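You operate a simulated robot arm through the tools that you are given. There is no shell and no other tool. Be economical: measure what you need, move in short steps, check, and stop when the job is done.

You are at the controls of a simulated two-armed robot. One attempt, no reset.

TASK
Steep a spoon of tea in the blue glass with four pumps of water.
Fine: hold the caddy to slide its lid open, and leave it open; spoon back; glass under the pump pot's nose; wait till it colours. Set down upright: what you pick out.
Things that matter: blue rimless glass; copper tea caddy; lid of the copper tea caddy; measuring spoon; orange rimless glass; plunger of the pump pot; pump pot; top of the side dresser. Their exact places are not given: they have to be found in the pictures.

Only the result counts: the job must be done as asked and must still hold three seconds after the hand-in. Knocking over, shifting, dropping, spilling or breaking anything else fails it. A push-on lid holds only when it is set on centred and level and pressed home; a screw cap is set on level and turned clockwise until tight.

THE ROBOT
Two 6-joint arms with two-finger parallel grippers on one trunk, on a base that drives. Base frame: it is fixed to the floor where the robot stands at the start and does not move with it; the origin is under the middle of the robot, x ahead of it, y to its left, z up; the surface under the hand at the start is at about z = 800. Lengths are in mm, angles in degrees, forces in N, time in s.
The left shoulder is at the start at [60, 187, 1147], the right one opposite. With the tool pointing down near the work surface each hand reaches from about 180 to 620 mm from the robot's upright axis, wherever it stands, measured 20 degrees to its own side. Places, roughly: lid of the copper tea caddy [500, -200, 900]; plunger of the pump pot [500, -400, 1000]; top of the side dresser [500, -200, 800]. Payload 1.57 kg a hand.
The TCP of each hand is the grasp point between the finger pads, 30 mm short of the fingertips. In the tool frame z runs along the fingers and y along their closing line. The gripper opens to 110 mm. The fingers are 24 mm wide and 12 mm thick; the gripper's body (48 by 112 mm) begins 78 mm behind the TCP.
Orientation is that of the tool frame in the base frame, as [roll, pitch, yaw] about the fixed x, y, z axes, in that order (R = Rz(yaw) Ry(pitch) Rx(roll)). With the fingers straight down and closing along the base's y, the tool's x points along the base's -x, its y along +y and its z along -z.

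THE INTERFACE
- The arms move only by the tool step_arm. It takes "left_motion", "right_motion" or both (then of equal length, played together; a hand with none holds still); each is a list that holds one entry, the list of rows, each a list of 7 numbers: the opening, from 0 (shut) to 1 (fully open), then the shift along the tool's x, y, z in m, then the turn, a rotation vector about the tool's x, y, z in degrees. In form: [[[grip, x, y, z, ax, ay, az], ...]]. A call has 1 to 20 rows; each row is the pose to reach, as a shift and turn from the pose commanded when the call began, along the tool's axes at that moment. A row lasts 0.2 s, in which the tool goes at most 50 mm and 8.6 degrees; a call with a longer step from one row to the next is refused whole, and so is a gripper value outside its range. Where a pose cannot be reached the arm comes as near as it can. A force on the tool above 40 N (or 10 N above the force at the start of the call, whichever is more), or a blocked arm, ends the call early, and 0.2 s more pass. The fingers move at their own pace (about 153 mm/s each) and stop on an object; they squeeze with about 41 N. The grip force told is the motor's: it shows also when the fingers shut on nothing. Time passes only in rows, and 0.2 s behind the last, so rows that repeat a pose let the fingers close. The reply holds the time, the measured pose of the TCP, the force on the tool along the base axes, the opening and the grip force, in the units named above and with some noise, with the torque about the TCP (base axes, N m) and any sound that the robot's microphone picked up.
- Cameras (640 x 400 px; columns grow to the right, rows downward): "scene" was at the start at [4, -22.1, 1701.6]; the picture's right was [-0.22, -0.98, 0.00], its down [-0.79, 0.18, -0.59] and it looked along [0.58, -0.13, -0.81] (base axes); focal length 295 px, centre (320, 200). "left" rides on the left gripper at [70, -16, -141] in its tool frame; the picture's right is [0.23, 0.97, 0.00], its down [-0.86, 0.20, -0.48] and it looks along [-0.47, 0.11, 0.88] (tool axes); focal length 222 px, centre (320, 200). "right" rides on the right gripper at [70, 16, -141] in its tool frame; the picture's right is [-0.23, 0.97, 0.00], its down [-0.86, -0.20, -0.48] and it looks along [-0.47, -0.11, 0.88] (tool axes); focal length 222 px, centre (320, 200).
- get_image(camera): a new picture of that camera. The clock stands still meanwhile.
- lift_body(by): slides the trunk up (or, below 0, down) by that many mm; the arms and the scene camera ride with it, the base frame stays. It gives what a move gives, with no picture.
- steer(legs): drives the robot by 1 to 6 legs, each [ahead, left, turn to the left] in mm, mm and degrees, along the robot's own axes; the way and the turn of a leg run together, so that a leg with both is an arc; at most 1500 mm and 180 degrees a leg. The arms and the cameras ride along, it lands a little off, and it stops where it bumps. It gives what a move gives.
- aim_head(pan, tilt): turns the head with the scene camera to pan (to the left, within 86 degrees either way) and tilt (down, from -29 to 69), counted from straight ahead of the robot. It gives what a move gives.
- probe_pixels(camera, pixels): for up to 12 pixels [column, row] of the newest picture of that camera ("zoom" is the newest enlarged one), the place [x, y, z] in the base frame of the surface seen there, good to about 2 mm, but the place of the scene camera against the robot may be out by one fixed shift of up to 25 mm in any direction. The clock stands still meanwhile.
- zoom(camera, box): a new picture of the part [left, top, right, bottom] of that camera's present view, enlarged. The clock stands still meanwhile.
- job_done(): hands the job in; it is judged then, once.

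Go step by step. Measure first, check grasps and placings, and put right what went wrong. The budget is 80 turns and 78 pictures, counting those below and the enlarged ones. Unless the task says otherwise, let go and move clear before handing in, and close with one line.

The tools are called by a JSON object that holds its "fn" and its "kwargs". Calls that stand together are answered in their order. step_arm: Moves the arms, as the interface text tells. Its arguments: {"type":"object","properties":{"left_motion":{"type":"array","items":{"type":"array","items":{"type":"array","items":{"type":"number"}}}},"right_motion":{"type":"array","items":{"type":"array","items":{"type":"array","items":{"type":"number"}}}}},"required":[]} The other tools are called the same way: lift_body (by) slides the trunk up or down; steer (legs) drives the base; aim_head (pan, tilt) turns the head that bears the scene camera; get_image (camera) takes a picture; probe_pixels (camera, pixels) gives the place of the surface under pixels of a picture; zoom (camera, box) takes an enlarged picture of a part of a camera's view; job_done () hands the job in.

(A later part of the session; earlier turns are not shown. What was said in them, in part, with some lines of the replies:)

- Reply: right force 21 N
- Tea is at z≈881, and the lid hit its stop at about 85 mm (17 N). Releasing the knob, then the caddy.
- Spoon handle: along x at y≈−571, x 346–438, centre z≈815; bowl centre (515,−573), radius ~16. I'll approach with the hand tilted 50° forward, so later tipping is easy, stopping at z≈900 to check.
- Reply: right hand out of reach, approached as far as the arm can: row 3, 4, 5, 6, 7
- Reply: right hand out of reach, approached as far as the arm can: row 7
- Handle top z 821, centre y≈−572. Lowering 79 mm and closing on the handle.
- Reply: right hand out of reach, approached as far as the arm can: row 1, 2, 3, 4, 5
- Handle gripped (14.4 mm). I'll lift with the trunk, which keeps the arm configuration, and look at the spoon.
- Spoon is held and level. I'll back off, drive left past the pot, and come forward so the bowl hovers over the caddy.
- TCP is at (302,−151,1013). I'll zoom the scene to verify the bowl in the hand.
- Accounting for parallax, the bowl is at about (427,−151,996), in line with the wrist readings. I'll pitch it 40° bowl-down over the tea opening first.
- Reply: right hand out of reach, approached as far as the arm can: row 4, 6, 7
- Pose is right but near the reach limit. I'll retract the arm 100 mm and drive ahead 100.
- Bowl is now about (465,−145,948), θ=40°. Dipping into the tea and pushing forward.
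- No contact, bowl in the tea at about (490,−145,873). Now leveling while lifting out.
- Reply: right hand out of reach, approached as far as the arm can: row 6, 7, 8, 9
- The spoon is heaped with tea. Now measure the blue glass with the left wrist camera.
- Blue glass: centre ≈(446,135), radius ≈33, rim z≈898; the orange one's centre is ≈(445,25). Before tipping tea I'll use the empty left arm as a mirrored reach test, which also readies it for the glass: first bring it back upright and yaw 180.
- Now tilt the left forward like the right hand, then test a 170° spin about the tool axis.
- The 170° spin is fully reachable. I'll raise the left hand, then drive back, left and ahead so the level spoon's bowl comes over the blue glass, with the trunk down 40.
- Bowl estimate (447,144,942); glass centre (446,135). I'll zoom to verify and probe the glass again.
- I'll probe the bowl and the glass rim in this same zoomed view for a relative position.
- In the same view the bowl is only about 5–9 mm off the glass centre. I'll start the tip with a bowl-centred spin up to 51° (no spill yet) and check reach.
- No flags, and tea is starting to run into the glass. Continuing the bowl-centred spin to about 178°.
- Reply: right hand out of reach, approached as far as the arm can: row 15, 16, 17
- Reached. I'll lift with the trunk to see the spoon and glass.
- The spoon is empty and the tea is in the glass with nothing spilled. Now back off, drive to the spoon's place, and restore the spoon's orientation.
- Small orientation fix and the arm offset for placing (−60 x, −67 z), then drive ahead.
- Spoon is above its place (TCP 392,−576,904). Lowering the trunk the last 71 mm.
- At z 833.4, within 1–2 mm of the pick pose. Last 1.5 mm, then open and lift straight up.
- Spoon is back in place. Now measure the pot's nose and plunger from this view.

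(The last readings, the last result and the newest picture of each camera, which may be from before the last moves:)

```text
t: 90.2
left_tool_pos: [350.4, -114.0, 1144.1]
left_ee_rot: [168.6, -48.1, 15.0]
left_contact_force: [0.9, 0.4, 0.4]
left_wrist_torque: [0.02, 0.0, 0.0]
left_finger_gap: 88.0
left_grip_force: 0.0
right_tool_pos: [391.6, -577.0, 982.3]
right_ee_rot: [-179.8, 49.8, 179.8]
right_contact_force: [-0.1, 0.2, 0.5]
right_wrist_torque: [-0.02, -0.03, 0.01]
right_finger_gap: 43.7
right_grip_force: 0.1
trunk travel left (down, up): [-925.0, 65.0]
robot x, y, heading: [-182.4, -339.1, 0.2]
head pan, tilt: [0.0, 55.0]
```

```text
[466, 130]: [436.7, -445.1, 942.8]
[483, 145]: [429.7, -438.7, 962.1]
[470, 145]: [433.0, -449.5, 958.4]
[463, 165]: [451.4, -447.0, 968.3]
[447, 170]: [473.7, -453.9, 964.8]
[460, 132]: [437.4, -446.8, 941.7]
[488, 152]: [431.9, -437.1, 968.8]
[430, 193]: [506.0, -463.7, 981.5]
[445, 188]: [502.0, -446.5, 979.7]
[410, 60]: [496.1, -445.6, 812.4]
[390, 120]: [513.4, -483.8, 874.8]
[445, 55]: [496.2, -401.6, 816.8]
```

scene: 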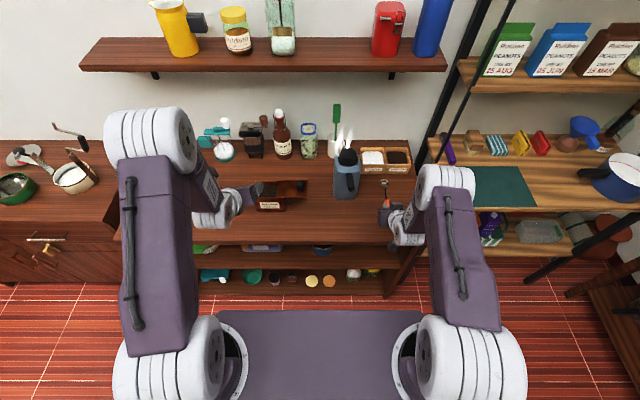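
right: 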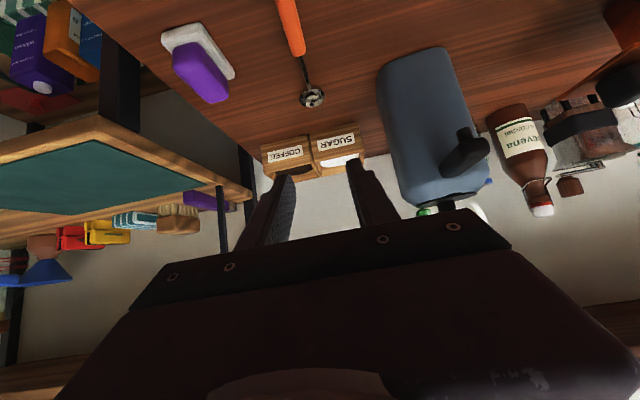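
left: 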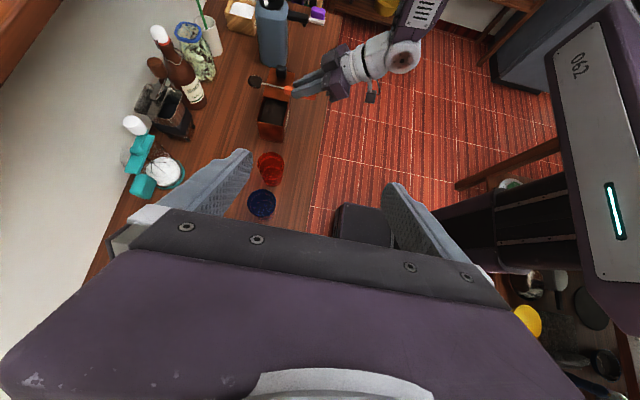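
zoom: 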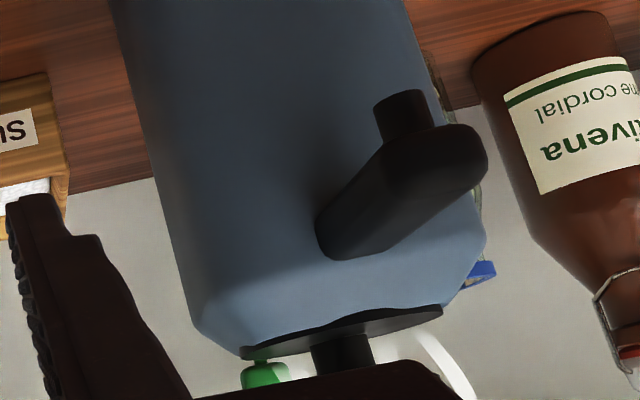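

Nose outlet is at about (444,−441), bottom z≈941; the glass rim at 900 fits under it. I'll open the right hand and drive to the blue glass with the same arm pose.

{"fn": "step_arm", "kwargs": {"right_motion": [[[0.6, 0, 0, 0, 0, 0, 0], [0.8, 0, 0, 0, 0, 0, 0]]]}}

{"fn": "steer", "kwargs": {"legs": [[-130, 0, 0], [0, 712, 0], [160, 0, 0]]}}

{"fn": "get_image", "kwargs": {"camera": "right"}}

{"fn": "get_image", "kwargs": {"camera": "scene"}}

```text
t: 90.8
left_tool_pos: [349.8, -112.8, 1144.0]
left_ee_rot: [168.5, -48.0, 15.1]
left_contact_force: [-0.4, 0.2, 0.2]
left_wrist_torque: [0.02, -0.03, -0.03]
left_finger_gap: 88.1
left_grip_force: 0.1
right_tool_pos: [391.3, -576.1, 981.4]
right_ee_rot: [-179.9, 49.7, 179.8]
right_contact_force: [-0.7, 0.0, -0.2]
right_wrist_torque: [-0.01, -0.04, -0.01]
right_finger_gap: 88.0
right_grip_force: 0.1
trunk travel left (down, up): [-925.0, 65.0]
robot x, y, heading: [-180.8, -341.9, 0.2]
head pan, tilt: [0.0, 55.0]
```

```text
t: 96.6
left_tool_pos: [378.7, 606.6, 1146.1]
left_ee_rot: [168.4, -48.3, 14.9]
left_contact_force: [-0.3, -0.1, -0.4]
left_wrist_torque: [0.04, -0.01, 0.02]
left_finger_gap: 88.2
left_grip_force: 0.1
right_tool_pos: [421.0, 144.1, 984.3]
right_ee_rot: [-179.9, 49.8, 179.6]
right_contact_force: [-0.1, -0.6, -0.1]
right_wrist_torque: [-0.02, 0.0, 0.0]
right_finger_gap: 88.1
right_grip_force: 0.0
trunk travel left (down, up): [-925.0, 65.0]
robot x, y, heading: [-150.7, 377.7, -0.2]
head pan, tilt: [0.0, 55.0]
```

```text
20 pictures are left
```

right: 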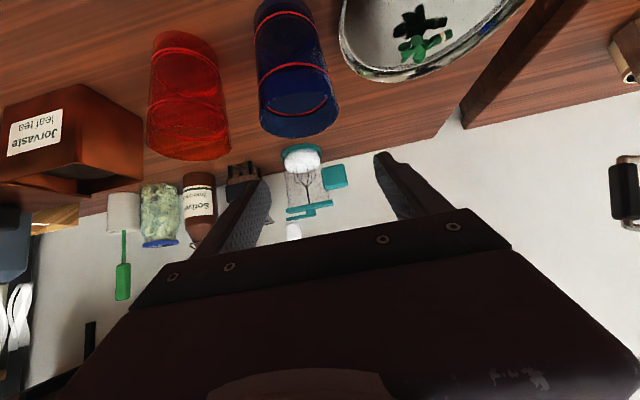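

```text
19 pictures are left
```

scene: 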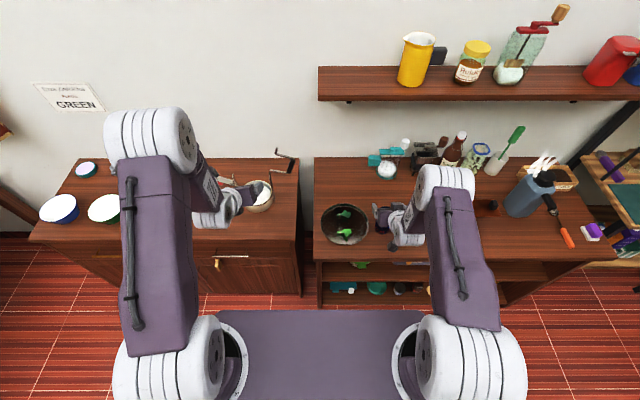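

The image is upside-down (image-down = up). I'll probe the blue glass's wall at several heights.

{"fn": "probe_pixels", "kwargs": {"camera": "right", "pixels": [[262, 100], [295, 100], [332, 98], [264, 122], [300, 128], [336, 112], [282, 20], [260, 60], [318, 55], [300, 85]]}}

```text
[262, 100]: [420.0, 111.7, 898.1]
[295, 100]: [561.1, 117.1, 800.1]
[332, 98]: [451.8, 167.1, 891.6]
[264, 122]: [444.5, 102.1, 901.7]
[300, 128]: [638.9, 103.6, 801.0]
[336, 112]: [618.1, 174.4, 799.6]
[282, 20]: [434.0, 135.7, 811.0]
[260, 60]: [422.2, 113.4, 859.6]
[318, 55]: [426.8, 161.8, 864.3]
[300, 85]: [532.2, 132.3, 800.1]
```

Glass centre confirmed at (446.5,135). Adjust the arm by +25 x, −8.5 y, then lower the trunk.

{"fn": "step_arm", "kwargs": {"right_motion": [[[0.8, -0.008, -0.004, 0.0097, 0, 0, 0], [0.8, -0.0165, -0.0085, 0.0195, 0, 0, 0], [0.8, -0.0165, -0.0085, 0.0195, 0, 0, 0]]]}}

{"fn": "lift_body", "kwargs": {"by": -70}}

{"fn": "get_image", "kwargs": {"camera": "right"}}

```text
t: 97.4
left_tool_pos: [382.4, 606.6, 1143.6]
left_ee_rot: [168.6, -48.1, 14.7]
left_contact_force: [0.9, 0.1, 0.2]
left_wrist_torque: [-0.05, -0.01, 0.02]
left_finger_gap: 88.0
left_grip_force: 0.0
right_tool_pos: [448.1, 133.5, 981.1]
right_ee_rot: [-179.9, 49.6, 179.6]
right_contact_force: [-0.3, 0.2, 0.4]
right_wrist_torque: [0.01, -0.01, -0.01]
right_finger_gap: 87.8
right_grip_force: 0.1
trunk travel left (down, up): [-925.0, 65.0]
robot x, y, heading: [-148.3, 384.7, -0.1]
head pan, tilt: [0.0, 55.0]
```

```text
t: 98.5
left_tool_pos: [381.9, 605.9, 1074.7]
left_ee_rot: [168.6, -48.1, 14.8]
left_contact_force: [-0.1, -0.1, 0.6]
left_wrist_torque: [-0.02, 0.01, -0.01]
left_finger_gap: 87.7
left_grip_force: 0.1
right_tool_pos: [446.8, 133.7, 912.1]
right_ee_rot: [-179.8, 49.6, 179.5]
right_contact_force: [0.3, 0.7, 0.3]
right_wrist_torque: [0.02, 0.0, 0.02]
right_finger_gap: 88.1
right_grip_force: 0.0
trunk travel left (down, up): [-855.0, 135.0]
robot x, y, heading: [-149.5, 384.7, 0.1]
head pan, tilt: [0.0, 55.0]
```

```text
18 pictures are left
```

right: 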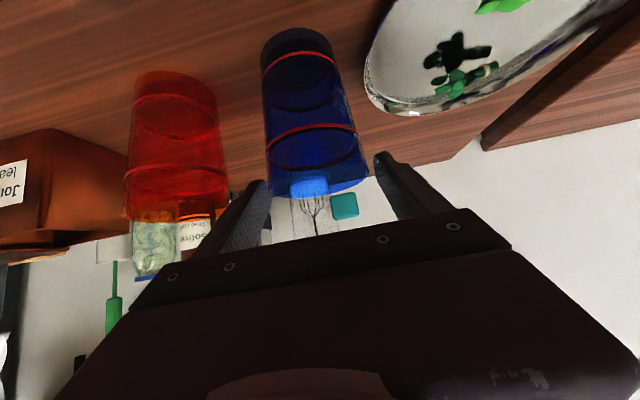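

Fingers straddle the glass. I'll raise the left hand 70 mm first (it is over the other counter), then lower the trunk 57.

{"fn": "step_arm", "kwargs": {"left_motion": [[[0.8, 0.026, 0.0045, -0.023, 0, 0, 0], [0.8, 0.052, 0.009, -0.046, 0, 0, 0]]]}}

{"fn": "lift_body", "kwargs": {"by": -57}}

{"fn": "step_arm", "kwargs": {"right_motion": [[[0.7, 0, 0, 0, 0, 0, 0], [0.62, 0, 0, 0, 0, 0, 0], [0.55, 0, 0, 0, 0, 0, 0], [0.5, 0, 0, 0, 0, 0, 0], [0.5, 0, 0, 0, 0, 0, 0]]]}}

{"fn": "get_image", "kwargs": {"camera": "right"}}

```text
t: 99.1
left_tool_pos: [381.7, 605.4, 1144.0]
left_ee_rot: [168.5, -48.1, 14.9]
left_contact_force: [-0.1, 0.5, -0.3]
left_wrist_torque: [0.02, 0.02, 0.03]
left_finger_gap: 88.0
left_grip_force: 0.1
right_tool_pos: [448.1, 134.2, 912.0]
right_ee_rot: [-179.8, 49.7, 179.5]
right_contact_force: [0.2, 0.1, 0.9]
right_wrist_torque: [0.0, 0.02, 0.01]
right_finger_gap: 88.2
right_grip_force: 0.1
trunk travel left (down, up): [-855.0, 135.0]
robot x, y, heading: [-149.0, 382.9, -0.2]
head pan, tilt: [0.0, 55.0]
```

```text
t: 100.1
left_tool_pos: [383.8, 605.7, 1087.4]
left_ee_rot: [168.7, -48.0, 14.8]
left_contact_force: [-0.6, 0.2, 0.5]
left_wrist_torque: [0.01, -0.03, 0.0]
left_finger_gap: 87.9
left_grip_force: 0.0
right_tool_pos: [446.4, 134.6, 854.1]
right_ee_rot: [-179.7, 49.7, 179.4]
right_contact_force: [-0.2, -0.4, -0.9]
right_wrist_torque: [-0.01, -0.03, 0.05]
right_finger_gap: 88.1
right_grip_force: 0.1
trunk travel left (down, up): [-798.0, 192.0]
robot x, y, heading: [-148.3, 382.3, -0.2]
head pan, tilt: [0.0, 55.0]
```

```text
t: 101.3
left_tool_pos: [383.5, 606.8, 1087.4]
left_ee_rot: [168.6, -48.1, 14.8]
left_contact_force: [-0.2, -0.1, 0.2]
left_wrist_torque: [-0.02, 0.02, 0.01]
left_finger_gap: 87.8
left_grip_force: 0.1
right_tool_pos: [447.6, 134.3, 854.5]
right_ee_rot: [-179.8, 49.7, 179.5]
right_contact_force: [0.0, -0.3, -0.3]
right_wrist_torque: [-0.02, 0.01, 0.03]
right_finger_gap: 67.1
right_grip_force: 40.8
trunk travel left (down, up): [-798.0, 192.0]
robot x, y, heading: [-148.9, 381.8, -0.1]
head pan, tilt: [0.0, 55.0]
```

```text
17 pictures are left
```

right: 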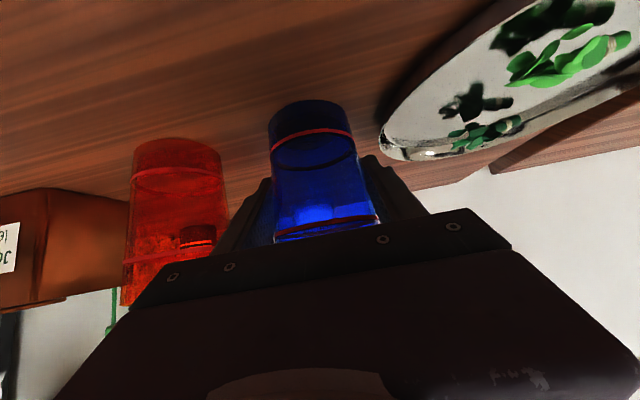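

Glass gripped (67 mm, 41 N). Lift, back off, and drive right toward the pot.

{"fn": "lift_body", "kwargs": {"by": 130}}

{"fn": "steer", "kwargs": {"legs": [[-150, 0, 0], [0, -576, 0]]}}

{"fn": "get_image", "kwargs": {"camera": "scene"}}

```text
t: 102.9
left_tool_pos: [383.1, 607.8, 1216.5]
left_ee_rot: [168.7, -48.0, 14.8]
left_contact_force: [0.5, 0.6, -0.9]
left_wrist_torque: [-0.02, 0.0, 0.0]
left_finger_gap: 87.8
left_grip_force: 0.0
right_tool_pos: [448.1, 134.9, 983.6]
right_ee_rot: [-179.8, 49.7, 179.5]
right_contact_force: [-0.2, 0.2, -0.9]
right_wrist_torque: [-0.02, 0.0, 0.03]
right_finger_gap: 66.9
right_grip_force: 41.1
trunk travel left (down, up): [-928.0, 62.0]
robot x, y, heading: [-149.4, 386.7, -0.4]
head pan, tilt: [0.0, 55.0]
```

```text
t: 107.1
left_tool_pos: [231.5, 35.4, 1216.6]
left_ee_rot: [168.6, -48.2, 15.3]
left_contact_force: [-0.9, 0.4, 0.6]
left_wrist_torque: [-0.02, 0.01, -0.01]
left_finger_gap: 88.2
left_grip_force: 0.0
right_tool_pos: [299.5, -437.6, 985.0]
right_ee_rot: [-179.7, 49.6, -179.9]
right_contact_force: [0.4, -0.4, -2.1]
right_wrist_torque: [-0.04, -0.03, -0.01]
right_finger_gap: 66.9
right_grip_force: 40.4
trunk travel left (down, up): [-928.0, 62.0]
robot x, y, heading: [-299.8, -195.1, 0.2]
head pan, tilt: [0.0, 55.0]
```

```text
16 pictures are left
```

scene: 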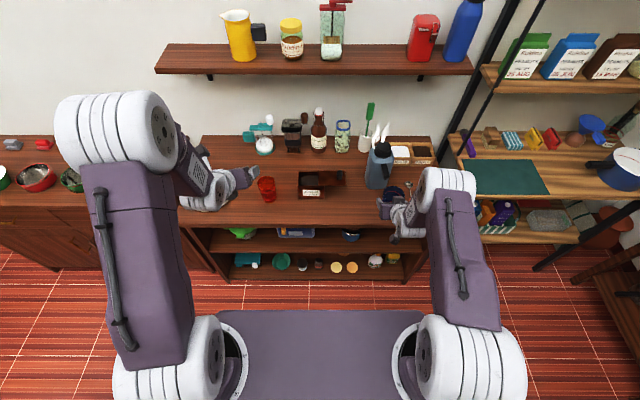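

TCP (299.5,−437.6,985). Ahead 45, correct y by −3.4, and lower to about 3 mm above the table in front of the nose.

{"fn": "steer", "kwargs": {"legs": [[45, 0, 0]]}}

{"fn": "step_arm", "kwargs": {"right_motion": [[[0.5, 0, -0.0034, 0, 0, 0, 0], [0.5, 0, -0.0034, 0, 0, 0, 0]]]}}

{"fn": "lift_body", "kwargs": {"by": -126}}

{"fn": "get_image", "kwargs": {"camera": "right"}}

```text
t: 108.0
left_tool_pos: [266.0, 32.2, 1220.7]
left_ee_rot: [168.3, -48.7, 15.5]
left_contact_force: [-1.8, 0.4, 0.0]
left_wrist_torque: [0.01, -0.01, -0.01]
left_finger_gap: 87.9
left_grip_force: 0.0
right_tool_pos: [335.7, -438.6, 989.3]
right_ee_rot: [-180.0, 50.1, 179.9]
right_contact_force: [-1.0, -0.9, -0.6]
right_wrist_torque: [0.04, -0.02, -0.01]
right_finger_gap: 66.7
right_grip_force: 41.3
trunk travel left (down, up): [-928.0, 62.0]
robot x, y, heading: [-255.6, -198.7, 0.4]
head pan, tilt: [0.0, 55.0]
```

```text
t: 108.6
left_tool_pos: [270.4, 32.8, 1218.5]
left_ee_rot: [168.5, -48.3, 15.3]
left_contact_force: [-0.8, -0.3, 0.7]
left_wrist_torque: [0.0, -0.03, -0.03]
left_finger_gap: 87.7
left_grip_force: 0.2
right_tool_pos: [339.3, -441.9, 987.5]
right_ee_rot: [-179.8, 49.8, 180.0]
right_contact_force: [-0.2, -0.3, -1.2]
right_wrist_torque: [0.01, -0.04, -0.01]
right_finger_gap: 66.8
right_grip_force: 41.1
trunk travel left (down, up): [-928.0, 62.0]
robot x, y, heading: [-254.1, -195.4, 0.5]
head pan, tilt: [0.0, 55.0]
```

```text
t: 110.2
left_tool_pos: [275.6, 33.8, 1089.7]
left_ee_rot: [168.6, -48.1, 15.2]
left_contact_force: [0.1, -0.3, 0.3]
left_wrist_torque: [-0.02, 0.03, -0.05]
left_finger_gap: 88.0
left_grip_force: 0.1
right_tool_pos: [344.2, -441.3, 859.2]
right_ee_rot: [-179.8, 49.6, -180.0]
right_contact_force: [-0.1, -0.5, -3.2]
right_wrist_torque: [0.01, -0.01, 0.02]
right_finger_gap: 66.7
right_grip_force: 41.7
trunk travel left (down, up): [-802.0, 188.0]
robot x, y, heading: [-253.2, -194.1, 0.4]
head pan, tilt: [0.0, 55.0]
```

```text
15 pictures are left
```

right: 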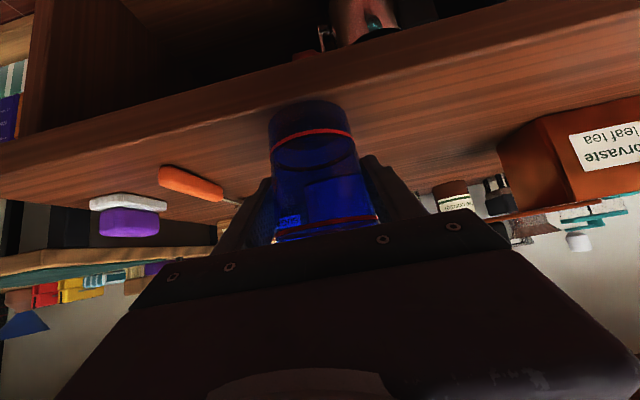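

Glass hovers about 4 mm above the table. Raise 4 more for safety and drive ahead 100 under the nose.

{"fn": "lift_body", "kwargs": {"by": 4}}

{"fn": "steer", "kwargs": {"legs": [[100, 0, 0]]}}

{"fn": "step_arm", "kwargs": {"right_motion": [[[0.5, 0, 0, 0, 0, 0, 0], [0.5, 0, 0, 0, 0, 0, 0], [0.5, 0, 0, 0, 0, 0, 0]]]}}

{"fn": "get_image", "kwargs": {"camera": "scene"}}

```text
t: 110.7
left_tool_pos: [275.3, 33.2, 1094.2]
left_ee_rot: [168.5, -48.1, 15.1]
left_contact_force: [0.4, 0.3, -0.6]
left_wrist_torque: [0.03, 0.01, 0.0]
left_finger_gap: 88.1
left_grip_force: 0.1
right_tool_pos: [343.3, -441.4, 862.7]
right_ee_rot: [-179.9, 49.6, 179.9]
right_contact_force: [-0.2, 0.0, -0.8]
right_wrist_torque: [0.03, -0.04, -0.02]
right_finger_gap: 67.1
right_grip_force: 41.3
trunk travel left (down, up): [-806.0, 184.0]
robot x, y, heading: [-256.8, -192.7, 0.3]
head pan, tilt: [0.0, 55.0]
```

```text
t: 111.9
left_tool_pos: [374.7, 33.1, 1096.2]
left_ee_rot: [168.6, -48.1, 15.2]
left_contact_force: [0.2, 0.3, -0.3]
left_wrist_torque: [0.0, -0.04, -0.03]
left_finger_gap: 87.9
left_grip_force: 0.1
right_tool_pos: [442.2, -441.2, 863.2]
right_ee_rot: [-179.8, 49.7, 179.9]
right_contact_force: [0.0, -1.1, -0.9]
right_wrist_torque: [0.0, -0.03, -0.01]
right_finger_gap: 67.1
right_grip_force: 41.3
trunk travel left (down, up): [-806.0, 184.0]
robot x, y, heading: [-157.0, -194.7, 0.3]
head pan, tilt: [0.0, 55.0]
```

```text
t: 112.7
left_tool_pos: [376.5, 33.5, 1093.2]
left_ee_rot: [168.6, -48.0, 15.1]
left_contact_force: [0.9, -1.1, -0.3]
left_wrist_torque: [-0.03, 0.01, 0.0]
left_finger_gap: 87.9
left_grip_force: 0.0
right_tool_pos: [444.4, -442.7, 861.7]
right_ee_rot: [-179.8, 49.5, 179.9]
right_contact_force: [1.1, -0.5, -0.7]
right_wrist_torque: [-0.01, -0.01, 0.04]
right_finger_gap: 66.9
right_grip_force: 40.9
trunk travel left (down, up): [-806.0, 184.0]
robot x, y, heading: [-154.6, -192.6, -0.1]
head pan, tilt: [0.0, 55.0]
```

```text
14 pictures are left
```

scene: 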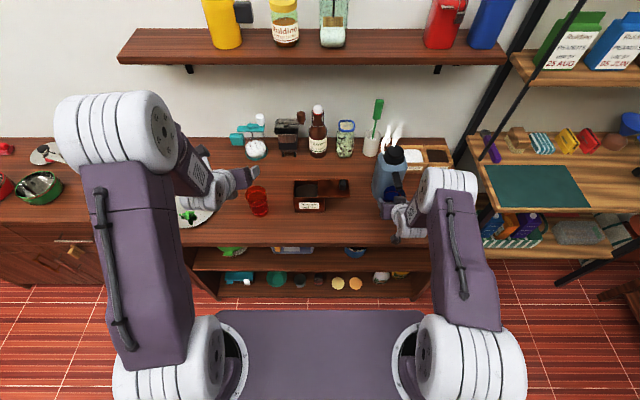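

Centred under the outlet (444,−442). Set down 7 mm, release, and back out by driving.

{"fn": "lift_body", "kwargs": {"by": -7}}

{"fn": "step_arm", "kwargs": {"right_motion": [[[0.62, 0, 0, 0, 0, 0, 0], [0.75, 0, 0, 0, 0, 0, 0], [0.85, 0, 0, 0, 0, 0, 0], [0.85, 0, 0, 0, 0, 0, 0]]]}}

{"fn": "steer", "kwargs": {"legs": [[-140, 0, 0]]}}

{"fn": "get_image", "kwargs": {"camera": "right"}}

```text
t: 113.2
left_tool_pos: [376.4, 33.0, 1087.4]
left_ee_rot: [168.5, -48.1, 15.1]
left_contact_force: [0.2, 0.1, -0.4]
left_wrist_torque: [0.01, -0.03, 0.02]
left_finger_gap: 88.2
left_grip_force: 0.1
right_tool_pos: [443.4, -441.7, 854.8]
right_ee_rot: [-179.8, 49.5, 179.9]
right_contact_force: [0.1, -0.4, -2.6]
right_wrist_torque: [-0.02, 0.01, 0.02]
right_finger_gap: 67.1
right_grip_force: 41.0
trunk travel left (down, up): [-799.0, 191.0]
robot x, y, heading: [-152.9, -193.0, 0.4]
head pan, tilt: [0.0, 55.0]
```

```text
t: 114.2
left_tool_pos: [375.7, 34.2, 1087.0]
left_ee_rot: [168.5, -48.1, 15.3]
left_contact_force: [-0.2, 0.1, 0.5]
left_wrist_torque: [0.03, 0.01, 0.0]
left_finger_gap: 88.1
left_grip_force: 0.0
right_tool_pos: [443.0, -441.8, 855.8]
right_ee_rot: [-179.8, 49.6, 179.9]
right_contact_force: [1.1, 0.7, 0.8]
right_wrist_torque: [-0.03, 0.03, -0.02]
right_finger_gap: 93.4
right_grip_force: 0.1
trunk travel left (down, up): [-799.0, 191.0]
robot x, y, heading: [-155.9, -196.6, 0.1]
head pan, tilt: [0.0, 55.0]
```

```text
t: 115.6
left_tool_pos: [237.0, 33.1, 1086.4]
left_ee_rot: [168.5, -48.1, 15.3]
left_contact_force: [-0.3, -0.9, -0.7]
left_wrist_torque: [0.01, 0.01, -0.03]
left_finger_gap: 88.1
left_grip_force: 0.2
right_tool_pos: [304.9, -441.7, 855.2]
right_ee_rot: [-179.8, 49.5, 179.9]
right_contact_force: [-0.2, 0.5, 0.2]
right_wrist_torque: [0.01, 0.01, 0.01]
right_finger_gap: 93.8
right_grip_force: 0.1
trunk travel left (down, up): [-799.0, 191.0]
robot x, y, heading: [-294.2, -194.6, 0.6]
head pan, tilt: [0.0, 55.0]
```

```text
13 pictures are left
```

right: 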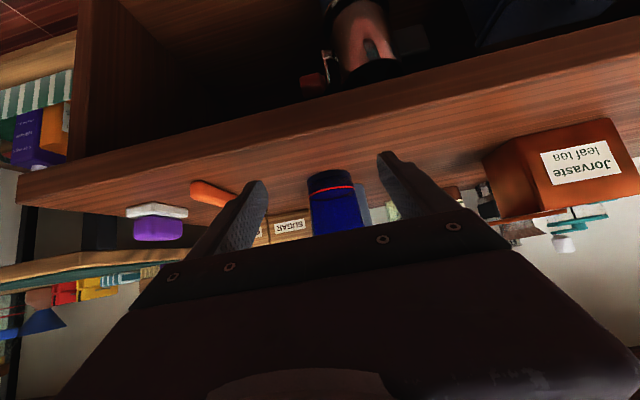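

Glass is released and stands. Before going over the plunger I'll probe the shelf edge and plunger in the last scene picture.

{"fn": "probe_pixels", "kwargs": {"camera": "scene", "pixels": [[400, 62], [400, 45], [400, 34], [395, 153], [395, 148], [391, 160], [404, 155], [387, 152], [345, 120], [420, 60]]}}

{"fn": "lift_body", "kwargs": {"by": 180}}

{"fn": "zoom", "kwargs": {"camera": "right", "box": [230, 100, 430, 240]}}

```text
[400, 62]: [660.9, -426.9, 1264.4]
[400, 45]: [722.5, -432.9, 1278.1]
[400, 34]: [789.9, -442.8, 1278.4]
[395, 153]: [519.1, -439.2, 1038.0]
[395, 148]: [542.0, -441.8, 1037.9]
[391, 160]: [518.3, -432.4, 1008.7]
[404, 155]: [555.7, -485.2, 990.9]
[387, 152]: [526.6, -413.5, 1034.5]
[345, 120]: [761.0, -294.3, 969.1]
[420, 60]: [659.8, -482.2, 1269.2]
```

```text
t: 117.6
left_tool_pos: [235.2, 33.8, 1267.8]
left_ee_rot: [168.6, -48.1, 15.3]
left_contact_force: [-0.7, 0.4, 0.2]
left_wrist_torque: [-0.01, -0.01, 0.0]
left_finger_gap: 88.1
left_grip_force: 0.0
right_tool_pos: [303.8, -442.8, 1035.6]
right_ee_rot: [-179.8, 49.6, 179.9]
right_contact_force: [0.3, -0.4, 0.0]
right_wrist_torque: [-0.03, -0.03, 0.01]
right_finger_gap: 93.7
right_grip_force: 0.0
trunk travel left (down, up): [-979.0, 11.0]
robot x, y, heading: [-292.8, -195.5, 0.6]
head pan, tilt: [0.0, 55.0]
```

```text
2.86 times, centred on (330, 170) of right
```

zoom: 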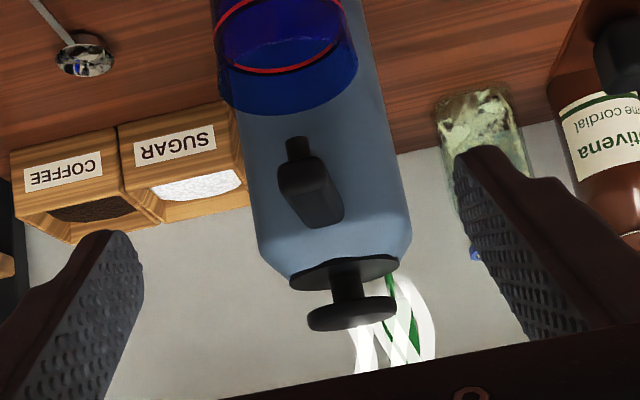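

The plunger is a T with a disc, top z≈1020. Probing it from this closer wrist view, along with the nose outlet and glass rim.

{"fn": "probe_pixels", "kwargs": {"camera": "zoom", "pixels": [[345, 285], [352, 318], [312, 318], [392, 312], [352, 306], [330, 270], [296, 150], [305, 142], [222, 95], [355, 75], [280, 112], [318, 190]]}}

```text
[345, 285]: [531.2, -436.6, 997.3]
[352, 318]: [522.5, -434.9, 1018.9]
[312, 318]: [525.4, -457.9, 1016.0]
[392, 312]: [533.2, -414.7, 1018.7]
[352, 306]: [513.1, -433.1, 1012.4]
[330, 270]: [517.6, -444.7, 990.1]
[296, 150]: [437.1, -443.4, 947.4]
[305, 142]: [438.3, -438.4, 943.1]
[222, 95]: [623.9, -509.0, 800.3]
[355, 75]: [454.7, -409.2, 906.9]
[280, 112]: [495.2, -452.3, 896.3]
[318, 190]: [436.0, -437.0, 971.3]
```

Plunger disc centre ≈(537,−436.5), top z≈1020; shelf edge is at x≈660, so a vertical hand fits. Straighten the hand, shut the fingers, then drive ahead.

{"fn": "step_arm", "kwargs": {"right_motion": [[[0.5, -0.0011, 0, -0.0154, 0, 8.27, 0], [0.3, -0.0022, 0, -0.0308, 0, 16.5, 0], [0, -0.0033, 0, -0.0462, 0, 24.8, 0], [0, -0.0044, 0, -0.0616, 0, 33.1, 0], [0, -0.0056, 0, -0.077, 0, 41.3, 0], [0, -0.0067, 0, -0.0924, 0, 49.6, 0], [0, -0.0067, 0, -0.0924, 0, 49.6, 0]]]}}

{"fn": "steer", "kwargs": {"legs": [[290, 0, 0]]}}

{"fn": "get_image", "kwargs": {"camera": "right"}}

```text
t: 119.2
left_tool_pos: [236.2, 33.2, 1267.5]
left_ee_rot: [168.6, -48.0, 15.2]
left_contact_force: [0.2, -0.2, 0.4]
left_wrist_torque: [-0.01, -0.02, 0.01]
left_finger_gap: 87.7
left_grip_force: 0.0
right_tool_pos: [237.3, -439.5, 1103.2]
right_ee_rot: [-180.0, 0.0, 179.8]
right_contact_force: [-0.6, -0.9, 0.4]
right_wrist_torque: [-0.01, -0.01, 0.0]
right_finger_gap: 0.3
right_grip_force: 21.4
right hand out of reach, approached as far as the arm can: row 4
trunk travel left (down, up): [-979.0, 11.0]
robot x, y, heading: [-293.6, -192.0, 0.3]
head pan, tilt: [0.0, 55.0]
```

```text
t: 121.2
left_tool_pos: [526.1, 37.7, 1268.5]
left_ee_rot: [168.5, -48.2, 15.5]
left_contact_force: [-0.4, -0.8, 0.1]
left_wrist_torque: [0.03, -0.01, -0.01]
left_finger_gap: 88.1
left_grip_force: 0.0
right_tool_pos: [531.2, -436.1, 1103.7]
right_ee_rot: [-179.9, 0.2, 180.0]
right_contact_force: [-0.1, -0.4, 0.3]
right_wrist_torque: [0.02, -0.03, 0.01]
right_finger_gap: 0.0
right_grip_force: 21.8
trunk travel left (down, up): [-979.0, 11.0]
robot x, y, heading: [-3.9, -189.6, 0.4]
head pan, tilt: [0.0, 55.0]
```

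```text
11 pictures are left
```

right: 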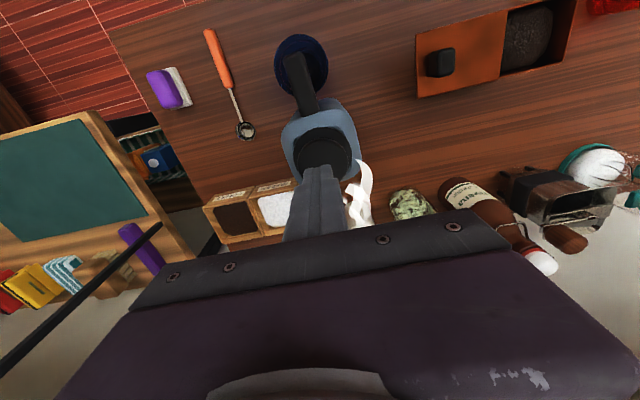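

Fingertips are over the disc. First pump: press to about TCP 1028 and watch the force.

{"fn": "step_arm", "kwargs": {"right_motion": [[[0, -0.005, 0, 0.03, 0, 0, 0], [0, -0.005, 0, 0.048, 0, 0, 0], [0, -0.005, 0, 0.056, 0, 0, 0], [0, -0.005, 0, 0.063, 0, 0, 0], [0, -0.005, 0, 0.07, 0, 0, 0], [0, -0.005, 0, 0.076, 0, 0, 0]]]}}

{"fn": "get_image", "kwargs": {"camera": "scene"}}

```text
t: 122.6
left_tool_pos: [523.2, 38.8, 1269.8]
left_ee_rot: [168.4, -48.3, 15.4]
left_contact_force: [-0.1, 0.5, 0.6]
left_wrist_torque: [-0.01, -0.02, 0.02]
left_finger_gap: 87.6
left_grip_force: 0.0
right_tool_pos: [536.4, -437.1, 1030.9]
right_ee_rot: [-179.7, 0.7, -180.0]
right_contact_force: [6.9, -7.6, 37.1]
right_wrist_torque: [-0.21, 0.07, 0.01]
right_finger_gap: 0.0
right_grip_force: 21.3
trunk travel left (down, up): [-979.0, 11.0]
robot x, y, heading: [-2.3, -191.7, 0.5]
head pan, tilt: [0.0, 55.0]
```

```text
10 pictures are left
```

scene: 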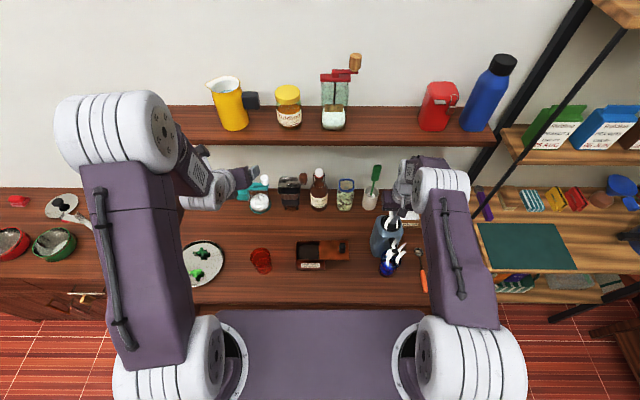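

37 N at TCP 1031, and steam now rises from the glass, so water flowed. Release fully and inspect the glass.

{"fn": "step_arm", "kwargs": {"right_motion": [[[0, 0, 0, -0.012, 0, 0, 0], [0, 0, 0, -0.026, 0, 0, 0], [0, 0, 0, -0.034, 0, 0, 0], [0, 0, 0, -0.034, 0, 0, 0], [0, 0, 0, -0.034, 0, 0, 0]]]}}

{"fn": "zoom", "kwargs": {"camera": "right", "box": [240, 0, 400, 180]}}

```text
t: 123.8
left_tool_pos: [528.8, 38.3, 1267.8]
left_ee_rot: [168.6, -48.0, 15.3]
left_contact_force: [0.0, -0.6, -0.4]
left_wrist_torque: [0.02, 0.03, 0.01]
left_finger_gap: 88.0
left_grip_force: 0.0
right_tool_pos: [537.5, -437.3, 1060.7]
right_ee_rot: [-179.9, 0.0, 180.0]
right_contact_force: [-0.3, 0.4, 0.6]
right_wrist_torque: [0.06, 0.01, 0.02]
right_finger_gap: 0.2
right_grip_force: 21.2
trunk travel left (down, up): [-979.0, 11.0]
robot x, y, heading: [-1.9, -194.4, 0.4]
head pan, tilt: [0.0, 55.0]
```

```text
2.22 times, centred on (320, 90) of right
```

zoom: 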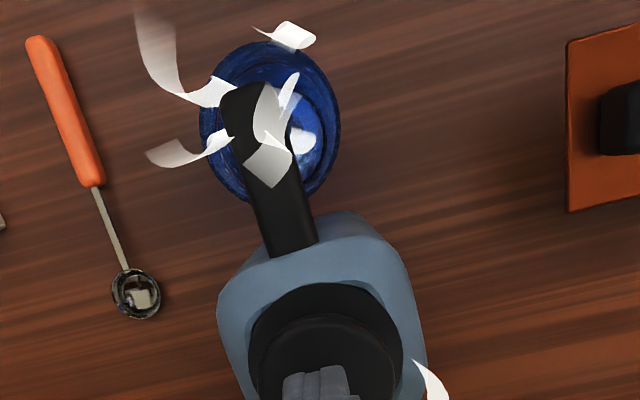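

Water is in the glass. I'll probe the level to compare strokes.

{"fn": "probe_pixels", "kwargs": {"camera": "zoom", "pixels": [[305, 160], [310, 115], [325, 130], [300, 170], [230, 160]]}}

{"fn": "step_arm", "kwargs": {"right_motion": [[[0, 0, 0, 0.01, 0, 0, 0], [0, 0, 0, 0.018, 0, 0, 0], [0, 0, 0, 0.025, 0, 0, 0], [0, 0, 0, 0.032, 0, 0, 0], [0, 0, 0, 0.034, 0, 0, 0]]]}}

{"fn": "step_arm", "kwargs": {"right_motion": [[[0, 0, 0, -0.012, 0, 0, 0], [0, 0, 0, -0.026, 0, 0, 0], [0, 0, 0, -0.034, 0, 0, 0], [0, 0, 0, -0.034, 0, 0, 0], [0, 0, 0, -0.034, 0, 0, 0]]]}}

{"fn": "zoom", "kwargs": {"camera": "right", "box": [240, 0, 400, 180]}}

{"fn": "probe_pixels", "kwargs": {"camera": "zoom", "pixels": [[305, 160], [310, 115], [325, 130], [300, 170], [230, 160]]}}

```text
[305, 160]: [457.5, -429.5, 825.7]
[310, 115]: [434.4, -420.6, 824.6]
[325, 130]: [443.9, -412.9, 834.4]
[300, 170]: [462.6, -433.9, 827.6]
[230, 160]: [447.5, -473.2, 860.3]
```

```text
t: 125.0
left_tool_pos: [525.7, 38.3, 1269.8]
left_ee_rot: [168.6, -48.1, 15.5]
left_contact_force: [-0.3, 0.3, -0.4]
left_wrist_torque: [0.0, -0.03, 0.03]
left_finger_gap: 87.9
left_grip_force: 0.1
right_tool_pos: [536.5, -438.1, 1030.5]
right_ee_rot: [-179.8, 0.6, -180.0]
right_contact_force: [3.2, -7.2, 37.5]
right_wrist_torque: [-0.11, 0.15, 0.04]
right_finger_gap: 0.0
right_grip_force: 21.0
trunk travel left (down, up): [-979.0, 11.0]
robot x, y, heading: [4.8, -192.3, 0.5]
head pan, tilt: [0.0, 55.0]
```

```text
t: 126.2
left_tool_pos: [529.1, 37.4, 1268.2]
left_ee_rot: [168.5, -48.0, 15.4]
left_contact_force: [-0.2, 0.6, -0.6]
left_wrist_torque: [-0.04, 0.02, -0.01]
left_finger_gap: 87.9
left_grip_force: 0.2
right_tool_pos: [536.1, -436.9, 1059.5]
right_ee_rot: [-179.9, 0.0, 179.9]
right_contact_force: [0.7, -0.2, 0.2]
right_wrist_torque: [-0.05, -0.01, 0.0]
right_finger_gap: 0.0
right_grip_force: 21.4
trunk travel left (down, up): [-979.0, 11.0]
robot x, y, heading: [-0.6, -191.0, 0.5]
head pan, tilt: [0.0, 55.0]
```

```text
2.22 times, centred on (320, 90) of right
```

zoom: 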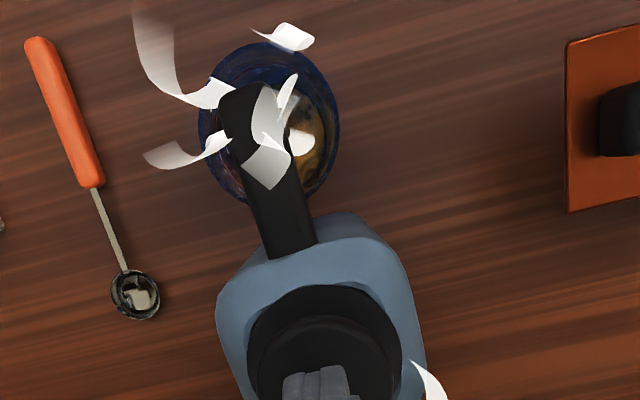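

```text
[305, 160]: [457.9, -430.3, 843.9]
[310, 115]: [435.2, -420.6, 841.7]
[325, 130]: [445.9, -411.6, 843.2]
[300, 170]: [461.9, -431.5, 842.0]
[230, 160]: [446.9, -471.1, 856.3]
```

The level rose 826 → 843 mm, so each stroke counts as one pump. Third and fourth pumps the same way.

{"fn": "step_arm", "kwargs": {"right_motion": [[[0, 0, 0, 0.01, 0, 0, 0], [0, 0, 0, 0.018, 0, 0, 0], [0, 0, 0, 0.025, 0, 0, 0], [0, 0, 0, 0.032, 0, 0, 0], [0, 0, 0, 0.034, 0, 0, 0]]]}}

{"fn": "step_arm", "kwargs": {"right_motion": [[[0, 0, 0, -0.012, 0, 0, 0], [0, 0, 0, -0.026, 0, 0, 0], [0, 0, 0, -0.034, 0, 0, 0], [0, 0, 0, -0.034, 0, 0, 0], [0, 0, 0, -0.034, 0, 0, 0]]]}}

{"fn": "zoom", "kwargs": {"camera": "right", "box": [240, 0, 400, 180]}}

{"fn": "probe_pixels", "kwargs": {"camera": "zoom", "pixels": [[305, 160], [310, 115], [325, 130], [300, 170], [230, 160]]}}

```text
t: 127.4
left_tool_pos: [524.4, 37.9, 1270.0]
left_ee_rot: [168.5, -48.3, 15.4]
left_contact_force: [-0.5, -0.6, 0.2]
left_wrist_torque: [0.02, 0.0, -0.02]
left_finger_gap: 87.7
left_grip_force: 0.1
right_tool_pos: [536.6, -436.1, 1030.8]
right_ee_rot: [-179.8, 0.6, -180.0]
right_contact_force: [1.1, -7.1, 40.9]
right_wrist_torque: [-0.15, 0.18, 0.0]
right_finger_gap: 0.0
right_grip_force: 20.9
trunk travel left (down, up): [-979.0, 11.0]
robot x, y, heading: [-2.0, -190.3, 0.8]
head pan, tilt: [0.0, 55.0]
```

```text
t: 128.6
left_tool_pos: [528.5, 36.7, 1267.0]
left_ee_rot: [168.6, -48.1, 15.4]
left_contact_force: [0.1, 0.8, 0.0]
left_wrist_torque: [0.0, -0.01, -0.01]
left_finger_gap: 88.2
left_grip_force: 0.1
right_tool_pos: [537.4, -437.3, 1059.2]
right_ee_rot: [-179.9, 0.0, 179.9]
right_contact_force: [0.4, -0.2, -0.6]
right_wrist_torque: [-0.01, 0.01, 0.0]
right_finger_gap: 0.0
right_grip_force: 21.0
trunk travel left (down, up): [-979.0, 11.0]
robot x, y, heading: [1.7, -189.6, 0.5]
head pan, tilt: [0.0, 55.0]
```

```text
2.22 times, centred on (320, 90) of right
```

zoom: 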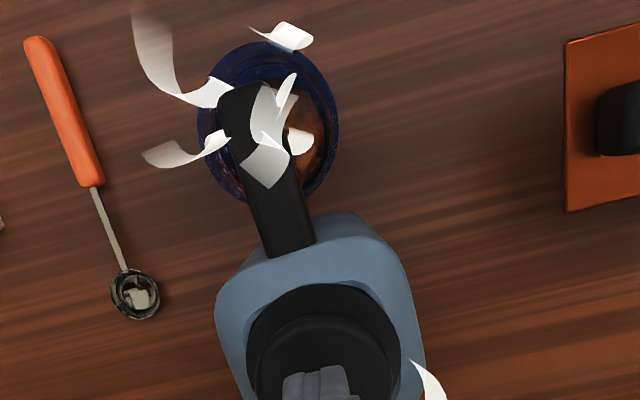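

```text
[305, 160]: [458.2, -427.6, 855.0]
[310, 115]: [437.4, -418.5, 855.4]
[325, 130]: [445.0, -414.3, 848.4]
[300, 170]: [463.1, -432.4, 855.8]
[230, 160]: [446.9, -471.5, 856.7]
```

Third pump raised it to about 855. Fourth and last pump.

{"fn": "step_arm", "kwargs": {"right_motion": [[[0, 0, 0, 0.01, 0, 0, 0], [0, 0, 0, 0.018, 0, 0, 0], [0, 0, 0, 0.025, 0, 0, 0], [0, 0, 0, 0.032, 0, 0, 0], [0, 0, 0, 0.034, 0, 0, 0]]]}}

{"fn": "step_arm", "kwargs": {"right_motion": [[[0, 0, 0, -0.012, 0, 0, 0], [0, 0, 0, -0.026, 0, 0, 0], [0, 0, 0, -0.05, 0, 0, 0], [0, 0, 0, -0.08, 0, 0, 0], [0, 0, 0, -0.08, 0, 0, 0]]]}}

{"fn": "zoom", "kwargs": {"camera": "right", "box": [240, 0, 400, 180]}}

{"fn": "probe_pixels", "kwargs": {"camera": "zoom", "pixels": [[305, 160], [310, 115], [325, 130], [300, 170], [305, 145]]}}

```text
t: 129.8
left_tool_pos: [524.2, 39.6, 1270.0]
left_ee_rot: [168.5, -48.2, 15.4]
left_contact_force: [0.4, 0.1, -0.6]
left_wrist_torque: [-0.01, -0.01, 0.0]
left_finger_gap: 88.3
left_grip_force: 0.1
right_tool_pos: [536.2, -436.5, 1030.6]
right_ee_rot: [-179.8, 0.5, 180.0]
right_contact_force: [4.9, -3.0, 37.3]
right_wrist_torque: [-0.03, 0.11, 0.05]
right_finger_gap: 0.0
right_grip_force: 21.0
trunk travel left (down, up): [-979.0, 11.0]
robot x, y, heading: [-0.1, -191.2, 0.4]
head pan, tilt: [0.0, 55.0]
```

```text
t: 131.0
left_tool_pos: [529.5, 37.7, 1267.0]
left_ee_rot: [168.6, -48.1, 15.5]
left_contact_force: [-0.5, -0.1, -0.3]
left_wrist_torque: [-0.02, -0.03, 0.0]
left_finger_gap: 88.1
left_grip_force: 0.0
right_tool_pos: [534.9, -435.0, 1106.4]
right_ee_rot: [-179.9, -0.1, 180.0]
right_contact_force: [0.0, -0.3, -0.7]
right_wrist_torque: [0.01, 0.01, 0.03]
right_finger_gap: 0.1
right_grip_force: 21.2
trunk travel left (down, up): [-979.0, 11.0]
robot x, y, heading: [1.8, -191.1, 0.5]
head pan, tilt: [0.0, 55.0]
```

```text
2.22 times, centred on (320, 90) of right
```

zoom: 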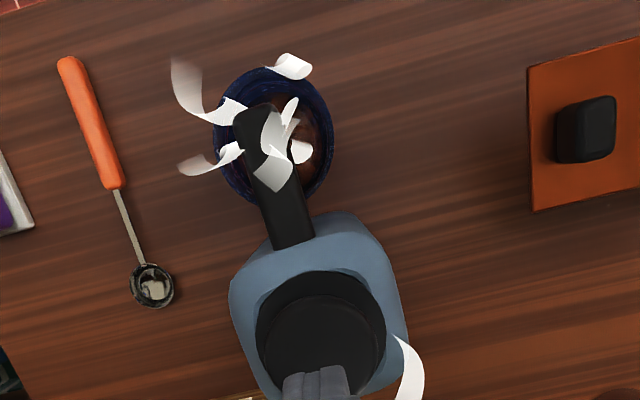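

```text
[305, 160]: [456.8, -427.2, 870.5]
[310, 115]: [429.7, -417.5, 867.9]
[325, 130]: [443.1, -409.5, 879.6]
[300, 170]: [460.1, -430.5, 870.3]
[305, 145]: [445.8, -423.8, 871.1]
```

Four pumps are in (level ≈870). Back clear and wait for the colour.

{"fn": "steer", "kwargs": {"legs": [[-250, 0, 0]]}}

{"fn": "step_arm", "kwargs": {"right_motion": [[[0, 0, 0, 0, 0, 0, 0], [0, 0, 0, 0, 0, 0, 0], [0, 0, 0, 0, 0, 0, 0], [0, 0, 0, 0, 0, 0, 0], [0, 0, 0, 0, 0, 0, 0], [0, 0, 0, 0, 0, 0, 0], [0, 0, 0, 0, 0, 0, 0], [0, 0, 0, 0, 0, 0, 0], [0, 0, 0, 0, 0, 0, 0], [0, 0, 0, 0, 0, 0, 0], [0, 0, 0, 0, 0, 0, 0], [0, 0, 0, 0, 0, 0, 0], [0, 0, 0, 0, 0, 0, 0], [0, 0, 0, 0, 0, 0, 0], [0, 0, 0, 0, 0, 0, 0], [0, 0, 0, 0, 0, 0, 0], [0, 0, 0, 0, 0, 0, 0], [0, 0, 0, 0, 0, 0, 0], [0, 0, 0, 0, 0, 0, 0], [0, 0, 0, 0, 0, 0, 0]]]}}

{"fn": "step_arm", "kwargs": {"right_motion": [[[0, 0, 0, 0, 0, 0, 0], [0, 0, 0, 0, 0, 0, 0], [0, 0, 0, 0, 0, 0, 0], [0, 0, 0, 0, 0, 0, 0], [0, 0, 0, 0, 0, 0, 0], [0, 0, 0, 0, 0, 0, 0], [0, 0, 0, 0, 0, 0, 0], [0, 0, 0, 0, 0, 0, 0], [0, 0, 0, 0, 0, 0, 0], [0, 0, 0, 0, 0, 0, 0], [0, 0, 0, 0, 0, 0, 0], [0, 0, 0, 0, 0, 0, 0], [0, 0, 0, 0, 0, 0, 0], [0, 0, 0, 0, 0, 0, 0], [0, 0, 0, 0, 0, 0, 0], [0, 0, 0, 0, 0, 0, 0], [0, 0, 0, 0, 0, 0, 0], [0, 0, 0, 0, 0, 0, 0], [0, 0, 0, 0, 0, 0, 0], [0, 0, 0, 0, 0, 0, 0]]]}}

{"fn": "zoom", "kwargs": {"camera": "scene", "box": [220, 120, 440, 260]}}

```text
t: 132.8
left_tool_pos: [281.9, 34.1, 1266.1]
left_ee_rot: [168.5, -47.9, 15.2]
left_contact_force: [1.0, 0.1, 0.0]
left_wrist_torque: [0.0, 0.0, 0.01]
left_finger_gap: 87.7
left_grip_force: 0.0
right_tool_pos: [287.6, -438.5, 1104.3]
right_ee_rot: [-179.9, -0.2, 179.8]
right_contact_force: [0.8, -0.1, 0.3]
right_wrist_torque: [0.01, -0.01, 0.03]
right_finger_gap: 0.0
right_grip_force: 21.2
trunk travel left (down, up): [-979.0, 11.0]
robot x, y, heading: [-254.5, -195.6, 0.3]
head pan, tilt: [0.0, 55.0]
```

```text
t: 137.0
left_tool_pos: [278.8, 34.0, 1266.4]
left_ee_rot: [168.7, -48.1, 15.2]
left_contact_force: [-1.0, 0.4, -0.3]
left_wrist_torque: [-0.02, 0.0, 0.0]
left_finger_gap: 88.0
left_grip_force: 0.0
right_tool_pos: [284.0, -438.4, 1105.4]
right_ee_rot: [-179.9, 0.0, 179.9]
right_contact_force: [1.1, 0.4, -0.7]
right_wrist_torque: [0.0, 0.0, -0.01]
right_finger_gap: 0.2
right_grip_force: 21.4
trunk travel left (down, up): [-979.0, 11.0]
robot x, y, heading: [-252.5, -194.3, 0.2]
head pan, tilt: [0.0, 55.0]
```

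```text
t: 141.2
left_tool_pos: [278.8, 33.7, 1268.1]
left_ee_rot: [168.6, -48.2, 15.2]
left_contact_force: [-0.5, 0.6, 0.7]
left_wrist_torque: [0.0, 0.0, 0.02]
left_finger_gap: 87.9
left_grip_force: 0.1
right_tool_pos: [283.8, -438.2, 1106.3]
right_ee_rot: [-179.9, 0.0, 179.8]
right_contact_force: [0.8, 0.5, -0.7]
right_wrist_torque: [-0.01, 0.0, 0.0]
right_finger_gap: 0.0
right_grip_force: 20.7
trunk travel left (down, up): [-979.0, 11.0]
robot x, y, heading: [-252.2, -193.8, 0.0]
head pan, tilt: [0.0, 55.0]
```

```text
2.86 times, centred on (330, 190) of scene
```

zoom: 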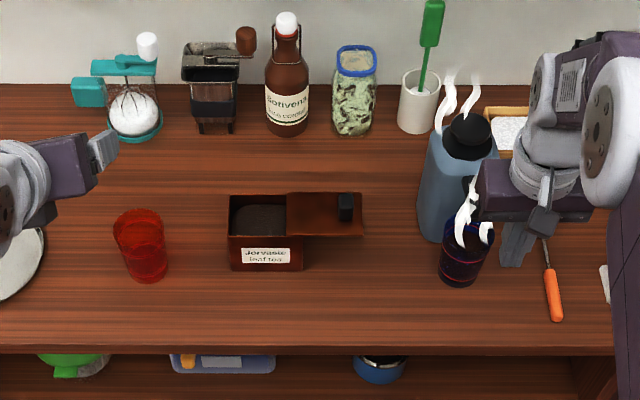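

All in order: caddy open, spoon back, glass under the nose. I'll wait longer for a full steep and compare the colour.

{"fn": "zoom", "kwargs": {"camera": "scene", "box": [365, 185, 400, 225]}}

{"fn": "step_arm", "kwargs": {"right_motion": [[[0, 0, 0, 0, 0, 0, 0], [0, 0, 0, 0, 0, 0, 0], [0, 0, 0, 0, 0, 0, 0], [0, 0, 0, 0, 0, 0, 0], [0, 0, 0, 0, 0, 0, 0], [0, 0, 0, 0, 0, 0, 0], [0, 0, 0, 0, 0, 0, 0], [0, 0, 0, 0, 0, 0, 0], [0, 0, 0, 0, 0, 0, 0], [0, 0, 0, 0, 0, 0, 0], [0, 0, 0, 0, 0, 0, 0], [0, 0, 0, 0, 0, 0, 0], [0, 0, 0, 0, 0, 0, 0], [0, 0, 0, 0, 0, 0, 0], [0, 0, 0, 0, 0, 0, 0], [0, 0, 0, 0, 0, 0, 0], [0, 0, 0, 0, 0, 0, 0], [0, 0, 0, 0, 0, 0, 0], [0, 0, 0, 0, 0, 0, 0], [0, 0, 0, 0, 0, 0, 0]]]}}

{"fn": "step_arm", "kwargs": {"right_motion": [[[0, 0, 0, 0, 0, 0, 0], [0, 0, 0, 0, 0, 0, 0], [0, 0, 0, 0, 0, 0, 0], [0, 0, 0, 0, 0, 0, 0], [0, 0, 0, 0, 0, 0, 0], [0, 0, 0, 0, 0, 0, 0], [0, 0, 0, 0, 0, 0, 0], [0, 0, 0, 0, 0, 0, 0], [0, 0, 0, 0, 0, 0, 0], [0, 0, 0, 0, 0, 0, 0], [0, 0, 0, 0, 0, 0, 0], [0, 0, 0, 0, 0, 0, 0], [0, 0, 0, 0, 0, 0, 0], [0, 0, 0, 0, 0, 0, 0], [0, 0, 0, 0, 0, 0, 0], [0, 0, 0, 0, 0, 0, 0], [0, 0, 0, 0, 0, 0, 0], [0, 0, 0, 0, 0, 0, 0], [0, 0, 0, 0, 0, 0, 0], [0, 0, 0, 0, 0, 0, 0]]]}}

{"fn": "step_arm", "kwargs": {"right_motion": [[[0, 0, 0, 0, 0, 0, 0], [0, 0, 0, 0, 0, 0, 0], [0, 0, 0, 0, 0, 0, 0], [0, 0, 0, 0, 0, 0, 0], [0, 0, 0, 0, 0, 0, 0], [0, 0, 0, 0, 0, 0, 0], [0, 0, 0, 0, 0, 0, 0], [0, 0, 0, 0, 0, 0, 0], [0, 0, 0, 0, 0, 0, 0], [0, 0, 0, 0, 0, 0, 0], [0, 0, 0, 0, 0, 0, 0], [0, 0, 0, 0, 0, 0, 0], [0, 0, 0, 0, 0, 0, 0], [0, 0, 0, 0, 0, 0, 0], [0, 0, 0, 0, 0, 0, 0], [0, 0, 0, 0, 0, 0, 0], [0, 0, 0, 0, 0, 0, 0], [0, 0, 0, 0, 0, 0, 0], [0, 0, 0, 0, 0, 0, 0], [0, 0, 0, 0, 0, 0, 0]]]}}

{"fn": "zoom", "kwargs": {"camera": "scene", "box": [365, 185, 400, 225]}}

```text
10.00 times, centred on (382, 205) of scene
```

zoom: 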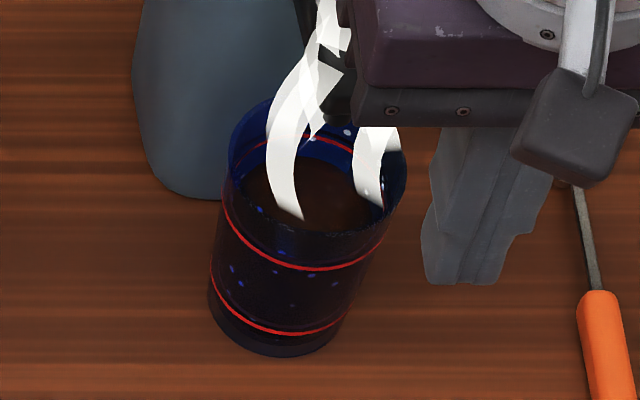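

```text
t: 145.4
left_tool_pos: [280.7, 33.0, 1267.4]
left_ee_rot: [168.6, -48.1, 15.2]
left_contact_force: [0.4, 0.2, -0.5]
left_wrist_torque: [0.01, -0.04, 0.03]
left_finger_gap: 87.7
left_grip_force: 0.1
right_tool_pos: [283.6, -439.9, 1105.7]
right_ee_rot: [-179.9, 0.0, 179.8]
right_contact_force: [0.1, 0.1, 0.2]
right_wrist_torque: [0.0, -0.02, 0.0]
right_finger_gap: 0.2
right_grip_force: 20.9
trunk travel left (down, up): [-979.0, 11.0]
robot x, y, heading: [-254.1, -190.4, 0.2]
head pan, tilt: [0.0, 55.0]
```

```text
t: 149.6
left_tool_pos: [278.7, 35.3, 1267.0]
left_ee_rot: [168.6, -48.0, 15.2]
left_contact_force: [0.2, -0.2, 0.0]
left_wrist_torque: [-0.01, -0.01, 0.01]
left_finger_gap: 88.0
left_grip_force: 0.0
right_tool_pos: [284.5, -438.0, 1104.7]
right_ee_rot: [-179.9, 0.1, 179.7]
right_contact_force: [-0.1, -0.6, 0.0]
right_wrist_torque: [0.03, -0.03, 0.02]
right_finger_gap: 0.0
right_grip_force: 21.4
trunk travel left (down, up): [-979.0, 11.0]
robot x, y, heading: [-252.2, -197.7, 0.3]
head pan, tilt: [0.0, 55.0]
```

```text
t: 153.8
left_tool_pos: [280.2, 33.9, 1267.4]
left_ee_rot: [168.5, -48.1, 15.2]
left_contact_force: [-0.4, -0.2, 0.1]
left_wrist_torque: [-0.02, 0.0, -0.02]
left_finger_gap: 88.0
left_grip_force: 0.1
right_tool_pos: [283.2, -439.0, 1106.7]
right_ee_rot: [-179.9, 0.0, 179.8]
right_contact_force: [0.1, -1.0, 0.5]
right_wrist_torque: [-0.01, -0.01, 0.0]
right_finger_gap: 0.0
right_grip_force: 21.5
trunk travel left (down, up): [-979.0, 11.0]
robot x, y, heading: [-247.0, -194.3, 0.3]
head pan, tilt: [0.0, 55.0]
```

```text
10.00 times, centred on (382, 205) of scene
```

zoom: 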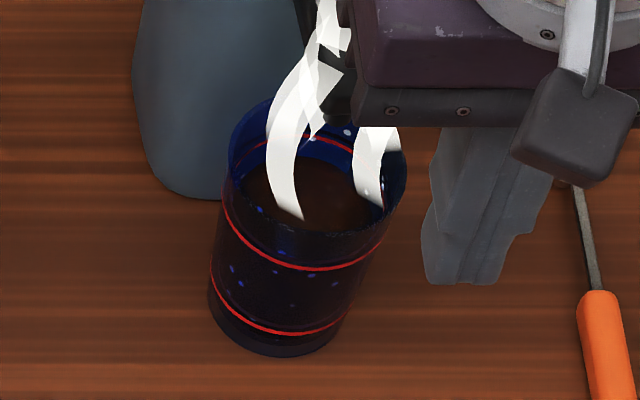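

The tea is a dark brown and its colour hasn't changed over the last 12 s. The hands are clear, the caddy is open, the spoon is back and the glass stands under the nose, so I'm handing in.

{"fn": "job_done", "kwargs": {}}

```text
The job is handed in.
```

The tea is steeped in the blue glass, with one spoon of leaf and four pumps of water. The glass stands upright under the pump pot's nose, the caddy's lid is open, the spoon is back in its place, and I saw no spills.
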